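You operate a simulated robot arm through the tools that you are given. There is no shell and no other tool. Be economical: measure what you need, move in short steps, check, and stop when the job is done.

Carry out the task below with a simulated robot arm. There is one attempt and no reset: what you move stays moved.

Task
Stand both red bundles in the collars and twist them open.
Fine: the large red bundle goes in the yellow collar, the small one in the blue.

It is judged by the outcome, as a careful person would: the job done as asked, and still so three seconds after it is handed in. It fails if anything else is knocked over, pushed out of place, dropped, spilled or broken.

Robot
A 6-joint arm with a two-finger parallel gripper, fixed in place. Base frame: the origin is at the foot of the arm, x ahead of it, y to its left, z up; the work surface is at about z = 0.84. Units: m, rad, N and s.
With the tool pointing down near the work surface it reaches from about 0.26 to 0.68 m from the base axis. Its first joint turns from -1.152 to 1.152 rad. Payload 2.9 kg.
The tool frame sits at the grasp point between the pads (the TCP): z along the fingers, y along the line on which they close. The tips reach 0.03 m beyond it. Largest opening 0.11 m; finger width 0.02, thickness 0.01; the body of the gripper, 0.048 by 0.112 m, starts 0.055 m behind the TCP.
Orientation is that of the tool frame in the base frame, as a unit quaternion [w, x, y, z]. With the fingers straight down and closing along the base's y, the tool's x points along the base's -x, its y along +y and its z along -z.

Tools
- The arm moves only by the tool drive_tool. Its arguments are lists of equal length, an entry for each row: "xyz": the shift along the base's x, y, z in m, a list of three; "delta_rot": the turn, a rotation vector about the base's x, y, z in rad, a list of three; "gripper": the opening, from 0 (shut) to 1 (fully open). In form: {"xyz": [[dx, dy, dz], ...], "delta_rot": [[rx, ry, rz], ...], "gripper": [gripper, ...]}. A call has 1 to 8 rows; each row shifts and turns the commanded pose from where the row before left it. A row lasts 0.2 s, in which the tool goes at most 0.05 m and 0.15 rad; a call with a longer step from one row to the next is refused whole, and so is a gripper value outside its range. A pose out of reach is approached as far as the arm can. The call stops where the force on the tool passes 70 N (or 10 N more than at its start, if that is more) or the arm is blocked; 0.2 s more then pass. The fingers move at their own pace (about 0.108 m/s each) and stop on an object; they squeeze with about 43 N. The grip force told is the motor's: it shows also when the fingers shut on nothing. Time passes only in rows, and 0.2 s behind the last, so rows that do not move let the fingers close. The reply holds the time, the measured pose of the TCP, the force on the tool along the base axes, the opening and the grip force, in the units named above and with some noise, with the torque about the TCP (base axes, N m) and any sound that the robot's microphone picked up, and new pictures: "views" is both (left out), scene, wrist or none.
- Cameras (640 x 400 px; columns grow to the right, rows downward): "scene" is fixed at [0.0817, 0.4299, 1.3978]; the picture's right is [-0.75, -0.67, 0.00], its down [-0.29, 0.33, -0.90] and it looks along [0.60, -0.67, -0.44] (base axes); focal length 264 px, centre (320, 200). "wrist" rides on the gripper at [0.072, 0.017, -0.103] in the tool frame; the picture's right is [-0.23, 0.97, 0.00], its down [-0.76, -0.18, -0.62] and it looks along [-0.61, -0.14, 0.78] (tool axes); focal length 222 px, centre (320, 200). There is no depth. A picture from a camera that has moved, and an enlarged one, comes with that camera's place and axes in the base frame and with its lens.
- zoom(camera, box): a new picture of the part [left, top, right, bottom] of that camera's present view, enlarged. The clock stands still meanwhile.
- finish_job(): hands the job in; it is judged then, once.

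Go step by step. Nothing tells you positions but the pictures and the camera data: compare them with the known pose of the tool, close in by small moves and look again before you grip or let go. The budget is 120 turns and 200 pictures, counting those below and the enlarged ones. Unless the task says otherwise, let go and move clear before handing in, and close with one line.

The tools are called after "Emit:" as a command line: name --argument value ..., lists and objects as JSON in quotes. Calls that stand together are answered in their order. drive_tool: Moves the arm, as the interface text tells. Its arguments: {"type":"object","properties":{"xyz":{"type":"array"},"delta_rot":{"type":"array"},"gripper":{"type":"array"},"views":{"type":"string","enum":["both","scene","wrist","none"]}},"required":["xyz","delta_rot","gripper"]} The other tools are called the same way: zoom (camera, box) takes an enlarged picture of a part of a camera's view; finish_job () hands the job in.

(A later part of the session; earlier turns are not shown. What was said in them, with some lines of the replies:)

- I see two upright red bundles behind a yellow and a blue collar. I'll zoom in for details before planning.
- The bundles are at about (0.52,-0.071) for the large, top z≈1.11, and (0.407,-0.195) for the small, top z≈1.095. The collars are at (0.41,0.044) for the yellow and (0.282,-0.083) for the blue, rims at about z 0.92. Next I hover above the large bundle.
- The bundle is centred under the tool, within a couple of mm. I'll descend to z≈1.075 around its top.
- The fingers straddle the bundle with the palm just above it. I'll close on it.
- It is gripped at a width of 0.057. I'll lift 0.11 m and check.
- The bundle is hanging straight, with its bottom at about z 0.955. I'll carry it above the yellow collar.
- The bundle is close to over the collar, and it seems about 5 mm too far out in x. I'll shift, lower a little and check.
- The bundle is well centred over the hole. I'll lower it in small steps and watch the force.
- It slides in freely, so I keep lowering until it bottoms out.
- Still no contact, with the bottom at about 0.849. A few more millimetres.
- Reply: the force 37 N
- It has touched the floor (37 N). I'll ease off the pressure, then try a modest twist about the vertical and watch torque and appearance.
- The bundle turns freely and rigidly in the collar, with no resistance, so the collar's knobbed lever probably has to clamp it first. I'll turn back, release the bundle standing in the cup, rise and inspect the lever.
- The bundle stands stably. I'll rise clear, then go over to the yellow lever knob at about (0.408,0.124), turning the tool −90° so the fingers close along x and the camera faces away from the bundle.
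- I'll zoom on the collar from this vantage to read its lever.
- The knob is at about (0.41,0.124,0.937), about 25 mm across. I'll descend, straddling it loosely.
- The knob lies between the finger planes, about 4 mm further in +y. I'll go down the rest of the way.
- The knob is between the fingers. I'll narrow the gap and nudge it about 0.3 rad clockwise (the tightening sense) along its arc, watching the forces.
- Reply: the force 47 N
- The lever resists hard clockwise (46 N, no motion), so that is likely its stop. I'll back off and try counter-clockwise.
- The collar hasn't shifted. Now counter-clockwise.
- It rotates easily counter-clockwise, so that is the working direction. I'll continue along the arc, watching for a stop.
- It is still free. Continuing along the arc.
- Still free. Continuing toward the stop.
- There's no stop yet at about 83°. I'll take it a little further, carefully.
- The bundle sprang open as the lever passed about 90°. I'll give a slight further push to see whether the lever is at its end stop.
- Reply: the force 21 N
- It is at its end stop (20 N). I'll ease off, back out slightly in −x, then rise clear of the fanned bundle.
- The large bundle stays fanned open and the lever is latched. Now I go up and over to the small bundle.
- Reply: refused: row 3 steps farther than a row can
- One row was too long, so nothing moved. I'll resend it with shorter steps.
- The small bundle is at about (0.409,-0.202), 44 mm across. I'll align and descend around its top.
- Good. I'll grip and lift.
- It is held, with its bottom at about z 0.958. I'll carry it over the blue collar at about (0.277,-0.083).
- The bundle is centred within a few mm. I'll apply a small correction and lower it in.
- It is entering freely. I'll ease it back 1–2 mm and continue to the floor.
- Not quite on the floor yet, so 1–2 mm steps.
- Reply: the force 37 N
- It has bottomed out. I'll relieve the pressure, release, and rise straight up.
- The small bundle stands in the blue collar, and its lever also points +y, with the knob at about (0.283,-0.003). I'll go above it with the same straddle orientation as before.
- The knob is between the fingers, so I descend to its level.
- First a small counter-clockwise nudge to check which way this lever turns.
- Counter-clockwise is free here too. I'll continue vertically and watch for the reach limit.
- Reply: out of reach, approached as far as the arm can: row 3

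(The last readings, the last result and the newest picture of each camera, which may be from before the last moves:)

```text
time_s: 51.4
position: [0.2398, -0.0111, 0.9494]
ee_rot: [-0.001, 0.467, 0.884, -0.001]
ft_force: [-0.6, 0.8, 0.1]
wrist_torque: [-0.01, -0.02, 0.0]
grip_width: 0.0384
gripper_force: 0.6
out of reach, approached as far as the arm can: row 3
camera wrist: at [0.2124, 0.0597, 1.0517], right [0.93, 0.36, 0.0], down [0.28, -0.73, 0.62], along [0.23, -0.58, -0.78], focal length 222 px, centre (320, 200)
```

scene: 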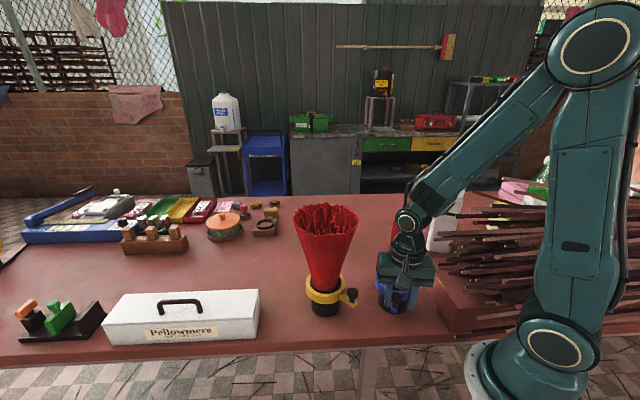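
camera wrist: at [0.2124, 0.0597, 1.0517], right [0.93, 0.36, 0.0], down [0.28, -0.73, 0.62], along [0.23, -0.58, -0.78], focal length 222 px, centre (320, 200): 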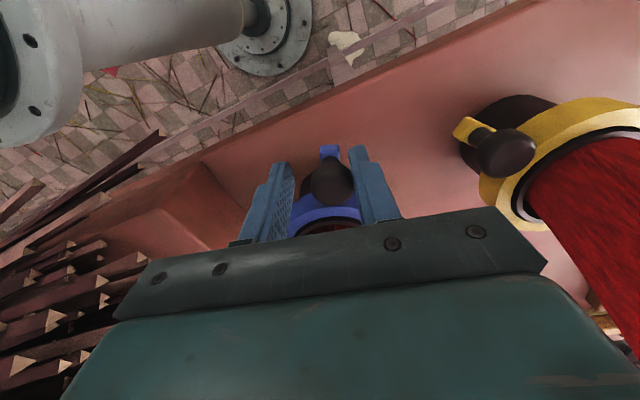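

The vertical limit is about 0.24 m, and the lever needs a bit more. I'll lean the wrist about 0.4 rad toward +x/+y, between the bundles, so the fingertips can reach closer to the base.

Emit:
drive_tool --xyz '[[0, 0, 0.003], [0, 0, 0.003], [0, 0, 0.003], [0, 0, 0.003], [0, 0, 0]]' --delta_rot '[[-0.0565, 0.0825, 0], [-0.0565, 0.0825, 0], [-0.0565, 0.0825, 0], [-0.0565, 0.0825, 0], [0, 0, 0]]' --gripper '[0.35, 0.35, 0.35, 0.35, 0.35]'

Emit:
zoom --camera "scene" --box '[310, 180, 450, 320]'

```text
time_s: 52.6
position: [0.24, -0.0116, 0.9606]
ee_rot: [-0.093, 0.457, 0.867, -0.177]
ft_force: [-0.2, -0.8, 0.3]
wrist_torque: [0.03, 0.01, 0.03]
grip_width: 0.0389
gripper_force: 0.0
camera wrist: at [0.2448, 0.0816, 1.0484], right [0.87, 0.32, -0.38], down [0.5, -0.58, 0.64], along [-0.02, -0.75, -0.66], focal length 222 px, centre (320, 200)
```

scene: 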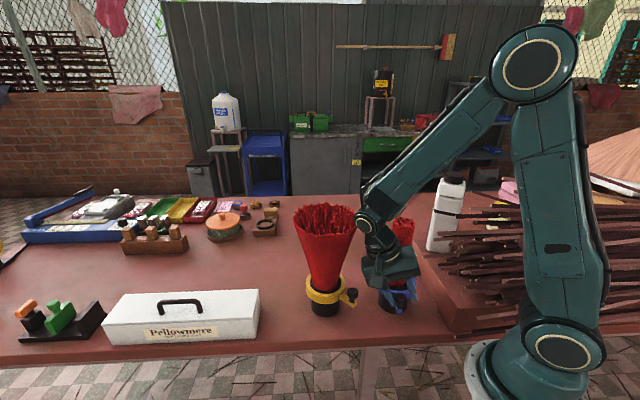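
wrist: 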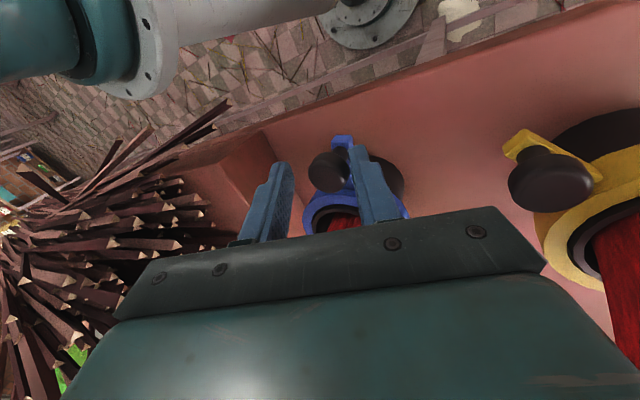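

```text
2.86 times, centred on (380, 250) of scene
camera zoom: at [0.0817, 0.4299, 1.3978], right [-0.75, -0.67, 0.0], down [-0.29, 0.33, -0.9], along [0.6, -0.67, -0.44], focal length 755 px, centre (149, 57)
```

zoom: 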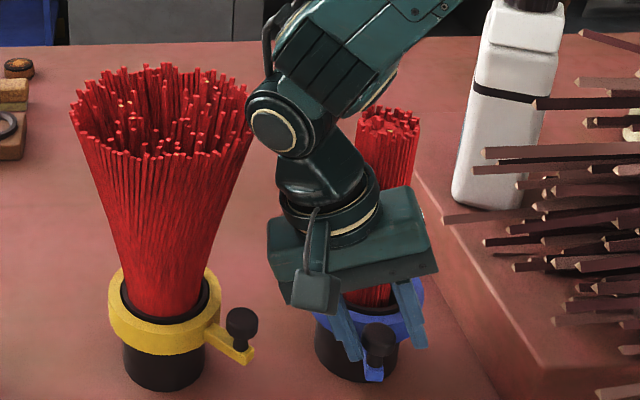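

The lean works and things are clear. I'll keep the lean fixed while yawing about the tool's own axis and continue along the arc.

Emit:
drive_tool --xyz '[[-0.0067, -0.0045, 0], [-0.0058, -0.0056, 0], [-0.0053, -0.0062, 0], [0, 0, 0]]' --delta_rot '[[0.032, 0.022, 0.092], [0.032, 0.022, 0.092], [0.032, 0.022, 0.092], [0, 0, 0]]' --gripper '[0.35, 0.35, 0.35, 0.35]'

Emit:
zoom --camera "scene" --box '[310, 180, 450, 320]'

```text
time_s: 53.6
position: [0.2221, -0.0285, 0.9603]
ee_rot: [-0.117, 0.323, 0.926, -0.16]
ft_force: [0.0, -0.4, -0.4]
wrist_torque: [-0.01, -0.02, -0.03]
grip_width: 0.0384
gripper_force: 0.1
camera wrist: at [0.2093, 0.0549, 1.0571], right [0.72, 0.58, -0.39], down [0.68, -0.48, 0.55], along [0.13, -0.66, -0.74], focal length 222 px, centre (320, 200)
```

scene: 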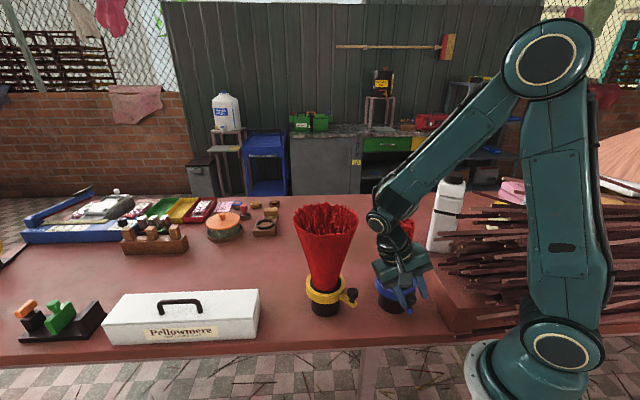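
wrist: 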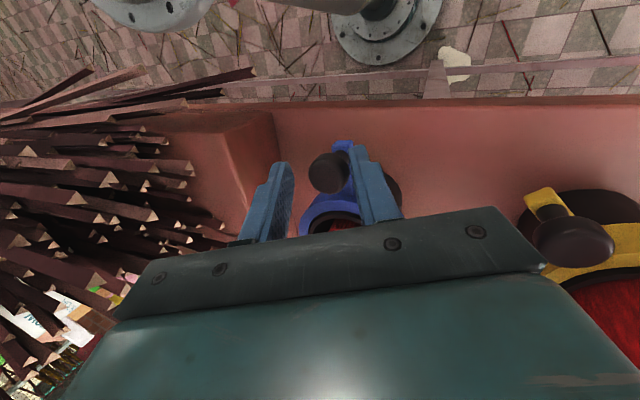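

```text
2.86 times, centred on (380, 250) of scene
camera zoom: at [0.0817, 0.4299, 1.3978], right [-0.75, -0.67, 0.0], down [-0.29, 0.33, -0.9], along [0.6, -0.67, -0.44], focal length 755 px, centre (149, 57)
```

zoom: 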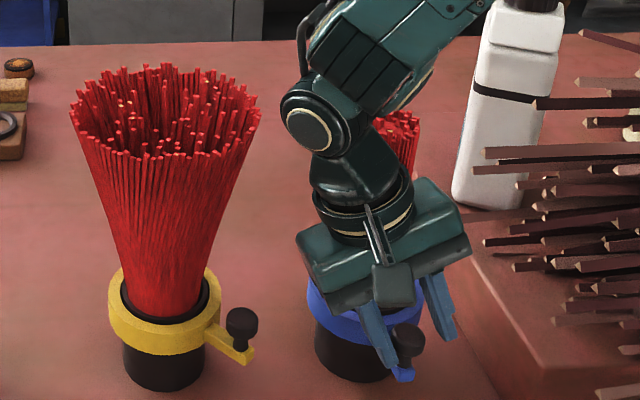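

The straddled gripper body would meet the bundle near the end of the arc, so I'll switch to a closed-finger "stick" pushing from behind. I retreat along the tool axis, close, and reorient (fingers closing along x, leaning toward +y).

Emit:
drive_tool --xyz '[[0.005, 0.004, 0.018], [0.006, 0.004, 0.02], [0.006, 0.004, 0.018], [0, 0, 0], [0, 0, 0], [0, 0, 0], [0, 0, 0], [0, 0, 0]]' --delta_rot '[[0, 0, 0], [0, 0, 0], [-0.0477, -0.0326, -0.136], [-0.0477, -0.0326, -0.136], [-0.0477, -0.0326, -0.136], [-0.0477, -0.0326, -0.136], [-0.0477, -0.0326, -0.136], [-0.0477, -0.0326, -0.136]]' --gripper '[0.4, 0.4, 0.2, 0, 0, 0, 0, 0]' --views "none"

Emit:
drive_tool --xyz '[[0, 0, 0], [0, 0, 0], [0, 0, 0]]' --delta_rot '[[-0.105, -0.041, 0], [-0.105, -0.041, 0], [0, 0, 0]]' --gripper '[0, 0, 0]'

Emit:
zoom --camera "scene" --box '[310, 180, 450, 320]'

Emit:
zoom --camera "wrist" --box '[200, 80, 440, 240]'

```text
time_s: 55.4
position: [0.239, -0.0152, 1.0173]
ee_rot: [-0.037, 0.689, 0.697, -0.196]
ft_force: [-0.1, 0.9, 0.7]
wrist_torque: [-0.03, 0.03, 0.02]
grip_width: 0.0
gripper_force: 37.7
```

```text
time_s: 56.2
position: [0.2391, -0.0162, 1.016]
ee_rot: [0.065, 0.696, 0.673, -0.24]
ft_force: [-0.2, -0.3, -0.1]
wrist_torque: [0.0, 0.01, 0.01]
grip_width: 0.0001
gripper_force: 37.5
camera wrist: at [0.2797, 0.0927, 1.0722], right [0.95, -0.29, -0.13], down [0.0, -0.42, 0.91], along [-0.32, -0.86, -0.4], focal length 222 px, centre (320, 200)
```

scene: 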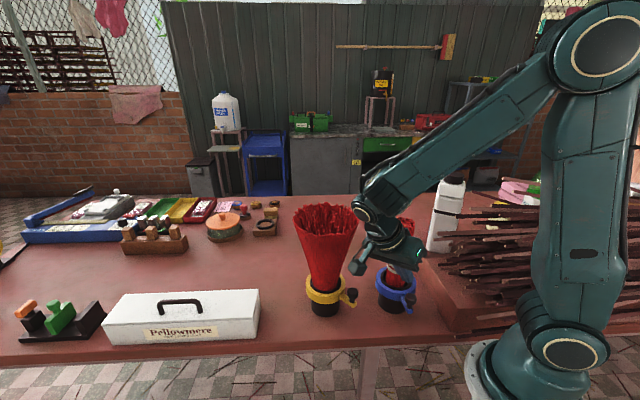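
wrist: 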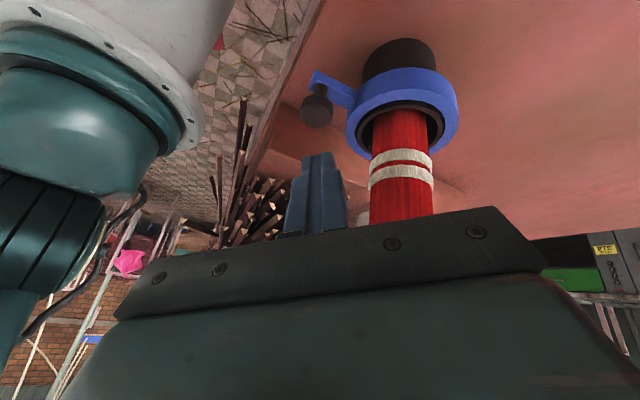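

```text
2.86 times, centred on (380, 250) of scene
camera zoom: at [0.0817, 0.4299, 1.3978], right [-0.75, -0.67, 0.0], down [-0.29, 0.33, -0.9], along [0.6, -0.67, -0.44], focal length 755 px, centre (149, 57)
```

zoom: 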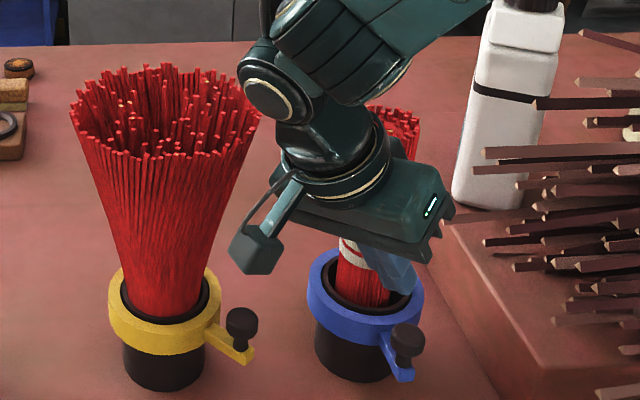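

```text
2.50 times, centred on (320, 160) of wrist
camera zoom: at [0.2797, 0.0927, 1.0722], right [0.95, -0.29, -0.13], down [0.0, -0.42, 0.91], along [-0.32, -0.86, -0.4], focal length 555 px, centre (320, 300)
```

zoom: 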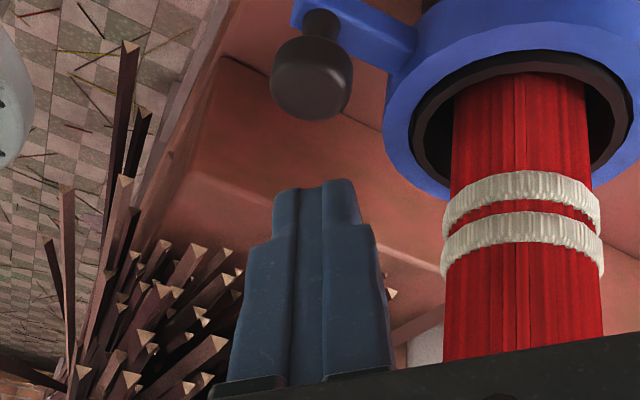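

I can clearly see the knob at about (0.221,-0.028) and the closed fingertips. I'll step behind it and come down along the tool axis on its trailing side.

Emit:
drive_tool --xyz '[[0.018, 0.035, 0], [-0.0043, -0.0067, -0.021], [-0.0043, -0.0067, -0.021], [-0.0043, -0.0067, -0.022], [0, 0, 0]]' --delta_rot '[[0, 0, 0], [0, 0, 0], [0, 0, 0], [0, 0, 0], [0, 0, 0]]' --gripper '[0, 0, 0, 0, 0]'

Emit:
zoom --camera "wrist" --box '[200, 80, 440, 240]'

Emit:
zoom --camera "scene" --box '[310, 180, 450, 320]'

```text
time_s: 57.4
position: [0.2441, -0.0009, 0.9532]
ee_rot: [0.065, 0.696, 0.674, -0.239]
ft_force: [0.4, 1.3, -0.1]
wrist_torque: [-0.01, 0.04, 0.0]
grip_width: 0.0
gripper_force: 37.5
camera wrist: at [0.2839, 0.1071, 1.0082], right [0.95, -0.29, -0.13], down [0.0, -0.42, 0.91], along [-0.32, -0.86, -0.4], focal length 222 px, centre (320, 200)
```

scene: 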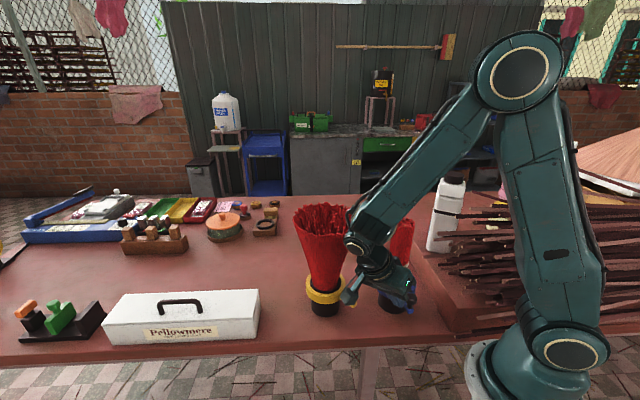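
wrist: 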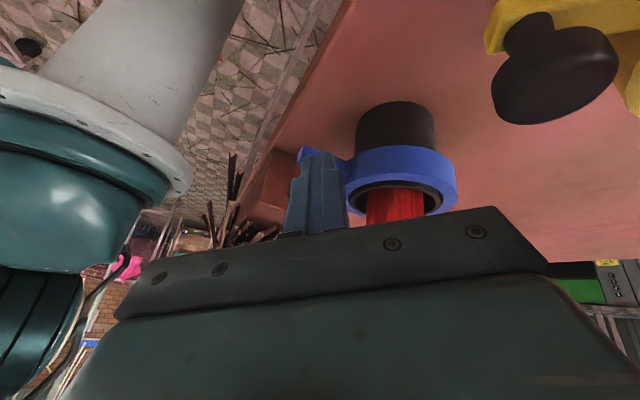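

```text
2.50 times, centred on (320, 160) of wrist
camera zoom: at [0.2839, 0.1071, 1.0082], right [0.95, -0.29, -0.13], down [0.0, -0.42, 0.91], along [-0.32, -0.86, -0.4], focal length 555 px, centre (320, 300)
```

zoom: 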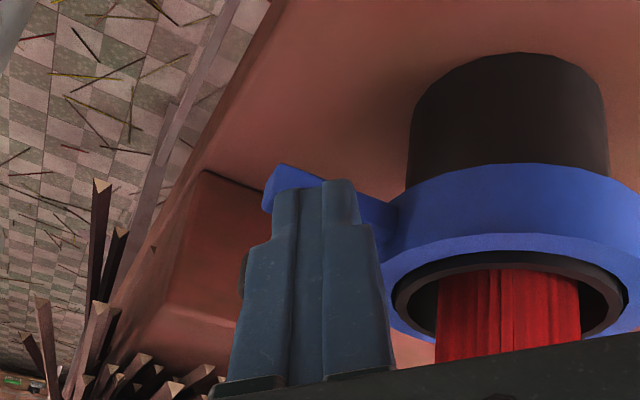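

```text
2.86 times, centred on (380, 250) of scene
camera zoom: at [0.0817, 0.4299, 1.3978], right [-0.75, -0.67, 0.0], down [-0.29, 0.33, -0.9], along [0.6, -0.67, -0.44], focal length 755 px, centre (149, 57)
```

zoom: 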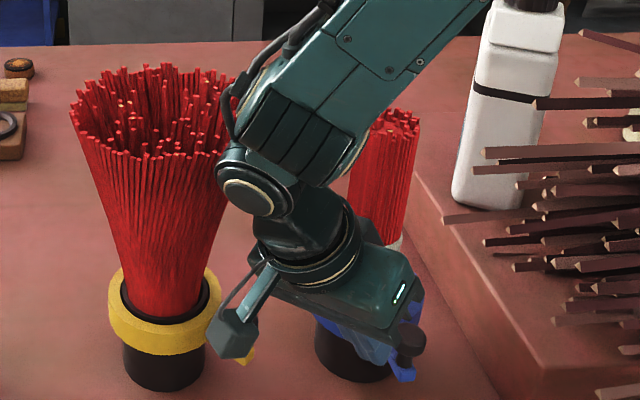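

The stick is just behind the knob. I'll push along the arc.

Emit:
drive_tool --xyz '[[-0.0108, -0.0064, 0], [-0.0096, -0.0079, 0], [-0.0084, -0.0093, 0], [0, 0, 0]]' --delta_rot '[[0, 0, 0], [0, 0, 0], [0, 0, 0], [0, 0, 0]]' --gripper '[0, 0, 0, 0]'

Emit:
zoom --camera "wrist" --box '[200, 80, 440, 240]'

Emit:
zoom --camera "scene" --box '[310, 180, 450, 320]'

```text
time_s: 58.4
position: [0.2149, -0.0252, 0.9511]
ee_rot: [0.064, 0.696, 0.675, -0.239]
ft_force: [-0.5, 0.1, 0.9]
wrist_torque: [-0.01, 0.0, 0.02]
grip_width: 0.0
gripper_force: 37.9
camera wrist: at [0.2553, 0.0833, 1.008], right [0.95, -0.29, -0.13], down [0.0, -0.42, 0.91], along [-0.32, -0.86, -0.4], focal length 222 px, centre (320, 200)
```

scene: 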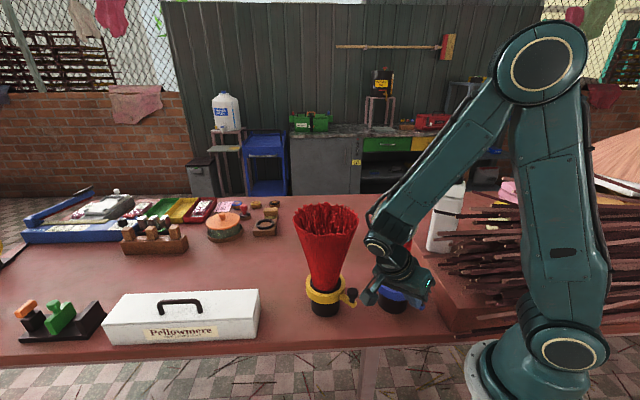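
wrist: 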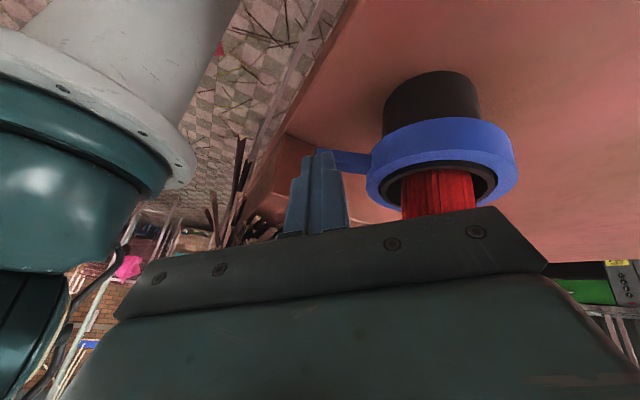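

```text
2.50 times, centred on (320, 160) of wrist
camera zoom: at [0.2553, 0.0833, 1.008], right [0.95, -0.29, -0.13], down [0.0, -0.42, 0.91], along [-0.32, -0.86, -0.4], focal length 555 px, centre (320, 300)
```

zoom: 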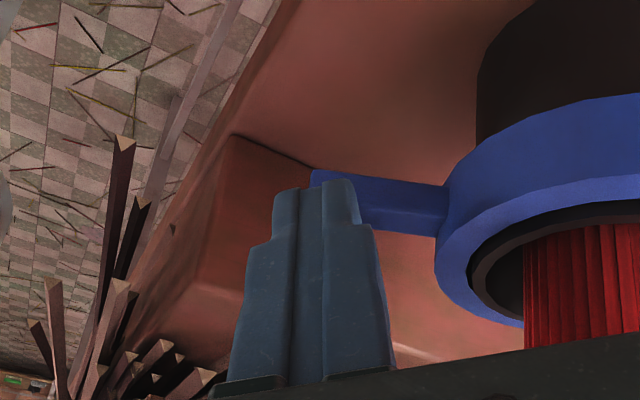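

```text
2.86 times, centred on (380, 250) of scene
camera zoom: at [0.0817, 0.4299, 1.3978], right [-0.75, -0.67, 0.0], down [-0.29, 0.33, -0.9], along [0.6, -0.67, -0.44], focal length 755 px, centre (149, 57)
```

zoom: 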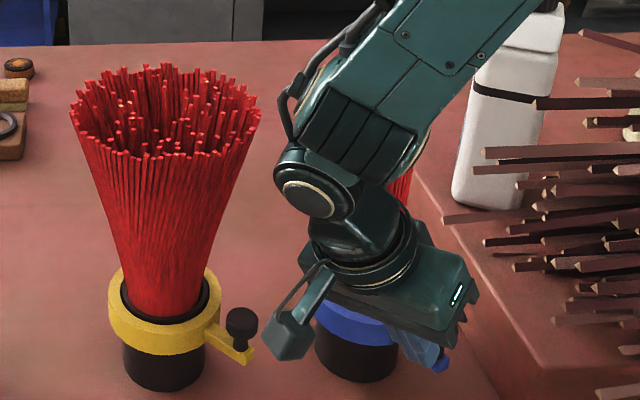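

Progress is smooth, with the lever at about −1.2 rad. Continuing.

Emit:
drive_tool --xyz '[[-0.0069, -0.0105, 0], [-0.0051, -0.0113, 0], [0, 0, 0]]' --delta_rot '[[0, 0, 0], [0, 0, 0], [0, 0, 0]]' --gripper '[0, 0, 0]'

Emit:
zoom --camera "scene" --box '[310, 180, 450, 320]'

```text
time_s: 59.2
position: [0.203, -0.0471, 0.953]
ee_rot: [0.065, 0.696, 0.674, -0.239]
ft_force: [0.4, 0.9, -0.5]
wrist_torque: [0.03, -0.01, 0.0]
grip_width: 0.0
gripper_force: 37.5
camera wrist: at [0.2437, 0.0606, 1.0084], right [0.95, -0.29, -0.13], down [0.0, -0.42, 0.91], along [-0.32, -0.86, -0.4], focal length 222 px, centre (320, 200)
```

scene: 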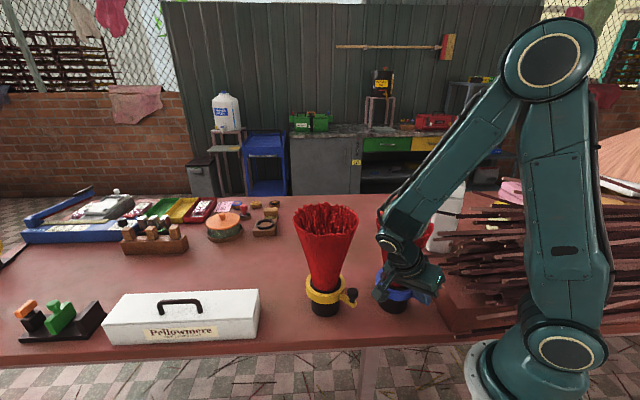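
wrist: 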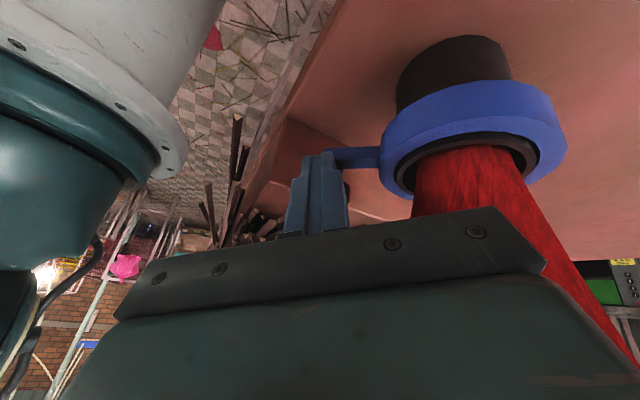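

```text
2.86 times, centred on (380, 250) of scene
camera zoom: at [0.0817, 0.4299, 1.3978], right [-0.75, -0.67, 0.0], down [-0.29, 0.33, -0.9], along [0.6, -0.67, -0.44], focal length 755 px, centre (149, 57)
```

zoom: 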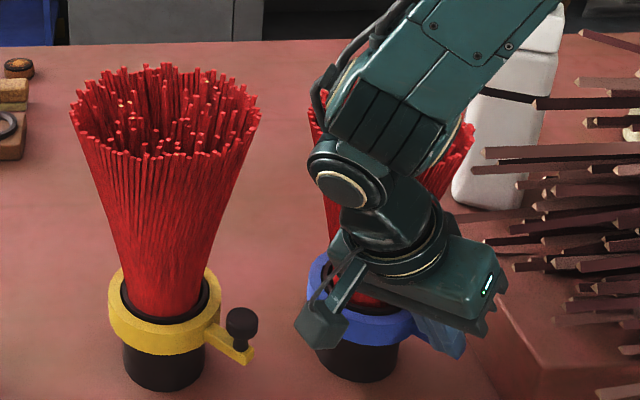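

The small bundle has sprung open too. I'll add a slight extra push toward the end stop, watching the force.

Emit:
drive_tool --xyz '[[0.0, -0.005, 0], [0, -0.004, 0], [0, 0, 0]]' --delta_rot '[[0, 0, 0], [0, 0, 0], [0, 0, 0]]' --gripper '[0, 0, 0]'

Emit:
zoom --camera "wrist" --box '[260, 100, 440, 220]'

```text
time_s: 60.0
position: [0.2036, -0.0541, 0.9533]
ee_rot: [0.062, 0.695, 0.676, -0.238]
ft_force: [-2.6, 25.8, -1.8]
wrist_torque: [0.51, 0.04, -0.09]
grip_width: 0.0003
gripper_force: 37.8
camera wrist: at [0.2437, 0.0547, 1.0084], right [0.95, -0.28, -0.14], down [0.0, -0.42, 0.91], along [-0.31, -0.86, -0.4], focal length 222 px, centre (320, 200)
```

scene: 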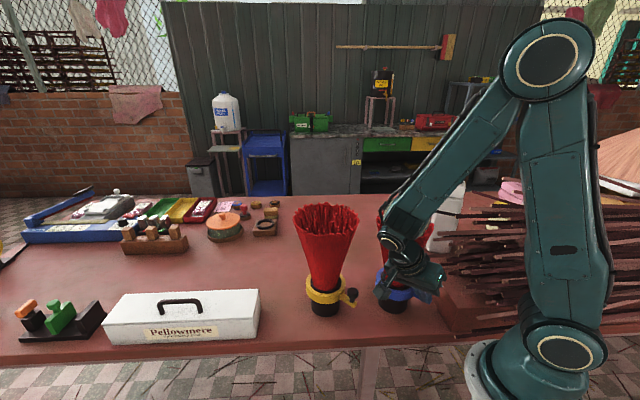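
wrist: 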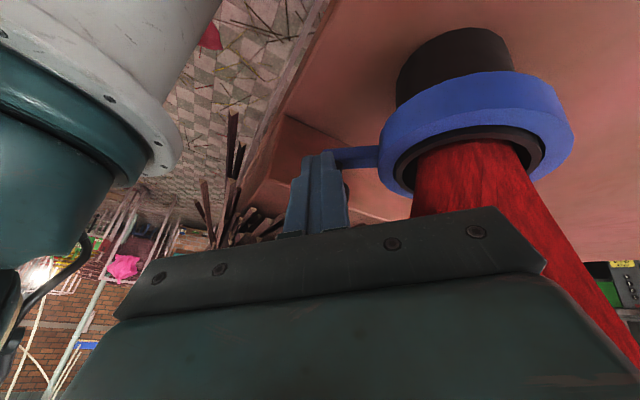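

```text
3.33 times, centred on (350, 160) of wrist
camera zoom: at [0.2437, 0.0547, 1.0084], right [0.95, -0.28, -0.14], down [0.0, -0.42, 0.91], along [-0.31, -0.86, -0.4], focal length 740 px, centre (220, 333)
```

zoom: 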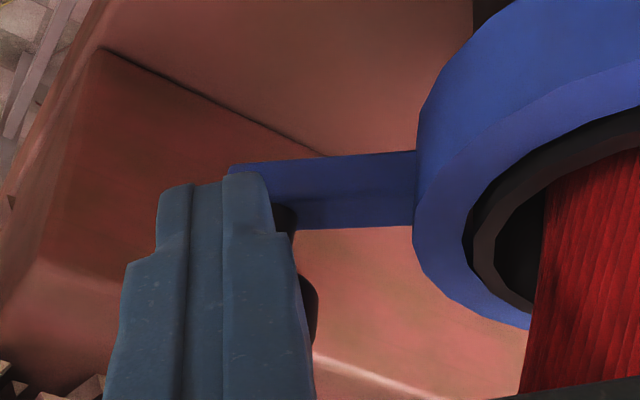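

It is at the stop (26 N). I'll retreat away in +y, then up and clear between the fans.

Emit:
drive_tool --xyz '[[0, 0.012, 0], [0, 0.02, 0.005], [0, 0.03, 0.02], [0, 0.03, 0.035], [0, 0.02, 0.045], [0, 0.01, 0.048], [0, 0, 0.048], [0, 0, 0.045]]' --delta_rot '[[0, 0, 0], [0, 0, 0], [0, 0, 0], [0, 0, 0], [0, 0, 0], [0, 0, 0], [0, 0, 0], [0, 0, 0]]' --gripper '[0, 0, 0, 0, 0, 0, 0, 0]'

Emit:
zoom --camera "scene" --box '[290, 180, 450, 320]'

```text
time_s: 61.8
position: [0.2044, 0.0659, 1.1512]
ee_rot: [0.064, 0.696, 0.674, -0.239]
ft_force: [-0.1, 0.2, -0.9]
wrist_torque: [-0.01, 0.01, 0.04]
grip_width: 0.0
gripper_force: 38.1
out of reach, approached as far as the arm can: row 8
camera wrist: at [0.2437, 0.1737, 1.2076], right [0.95, -0.29, -0.13], down [0.0, -0.42, 0.91], along [-0.32, -0.86, -0.4], focal length 222 px, centre (320, 200)
```

scene: 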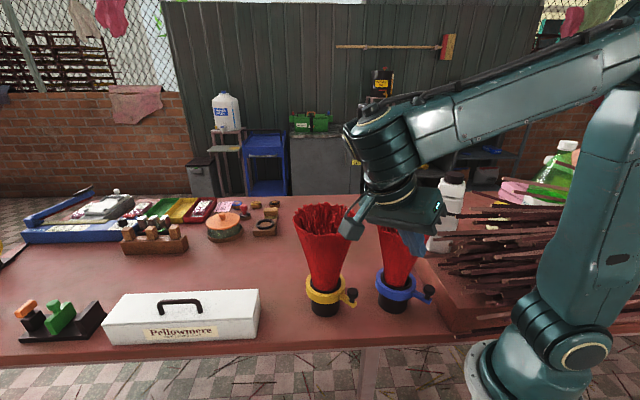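
wrist: 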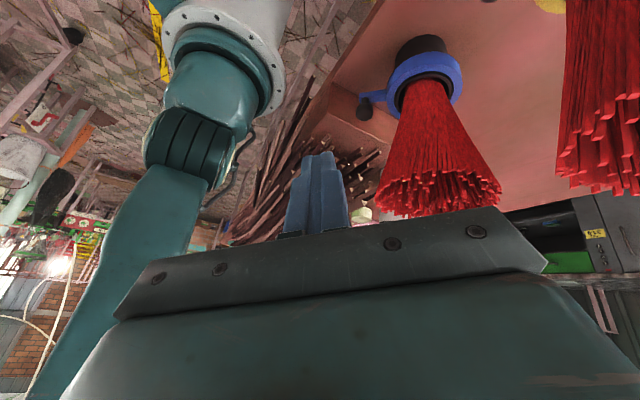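

```text
2.86 times, centred on (370, 250) of scene
camera zoom: at [0.0817, 0.4299, 1.3978], right [-0.75, -0.67, 0.0], down [-0.29, 0.33, -0.9], along [0.6, -0.67, -0.44], focal length 755 px, centre (177, 57)
```

zoom: 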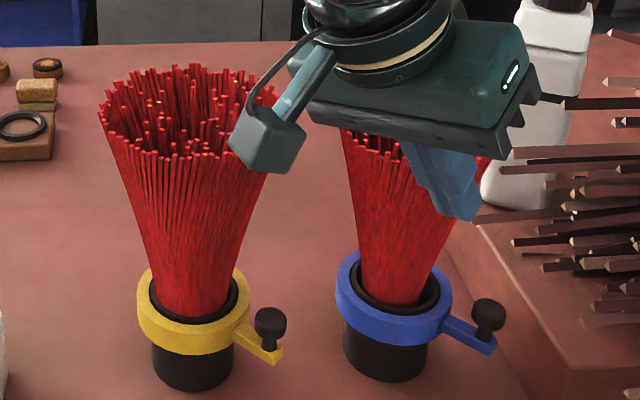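

Both bundles are fanned open with their levers at the stops. I'll move the arm well clear and take a final look.

Emit:
drive_tool --xyz '[[0, 0.04, 0], [0, 0.04, 0], [0.005, 0.04, 0.01], [0.01, 0.03, 0.02], [0, 0, 0], [0, 0, 0]]' --delta_rot '[[0, 0, 0], [0, 0, 0], [0, 0, 0], [0, 0, 0], [0, 0, 0], [0, 0, 0]]' --gripper '[0, 0, 0, 0, 0, 0]'

```text
time_s: 63.2
position: [0.2043, 0.2018, 1.1273]
ee_rot: [0.065, 0.696, 0.674, -0.239]
ft_force: [0.3, -0.1, 0.8]
wrist_torque: [0.04, 0.02, 0.02]
grip_width: 0.0
gripper_force: 37.9
out of reach, approached as far as the arm can: row 1, 2, 3, 4
camera wrist: at [0.2437, 0.3103, 1.1838], right [0.95, -0.29, -0.13], down [0.0, -0.42, 0.91], along [-0.32, -0.86, -0.4], focal length 222 px, centre (320, 200)
```

scene: 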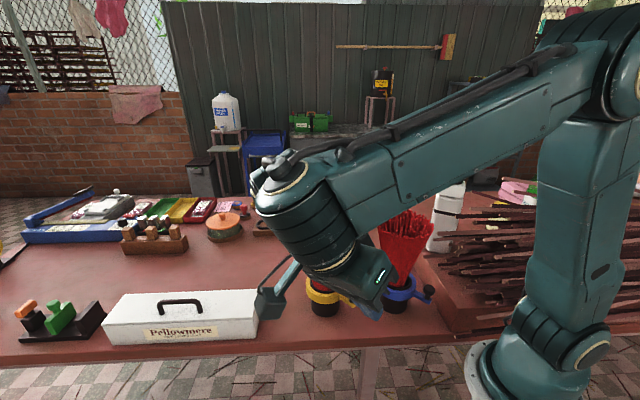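
wrist: 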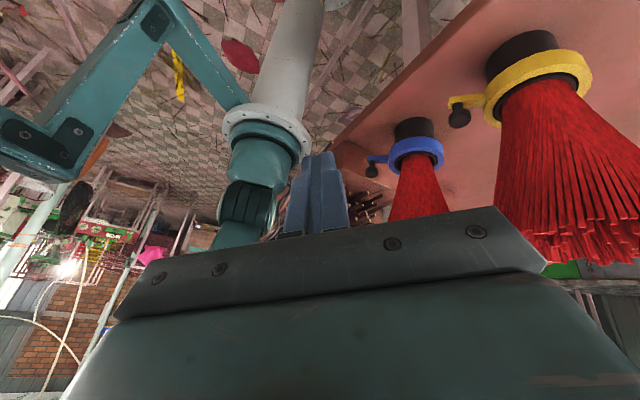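

The wrist view shows both bundles standing fanned open in their own collars, both levers turned, the arm clear and nothing else disturbed. I'm handing in.

Emit:
finish_job

```text
The job is handed in.
```

Both red bundles are standing twisted open: the large one in the yellow collar and the small one in the blue, each with its collar lever turned to the stop. The arm is clear and nothing else was moved.
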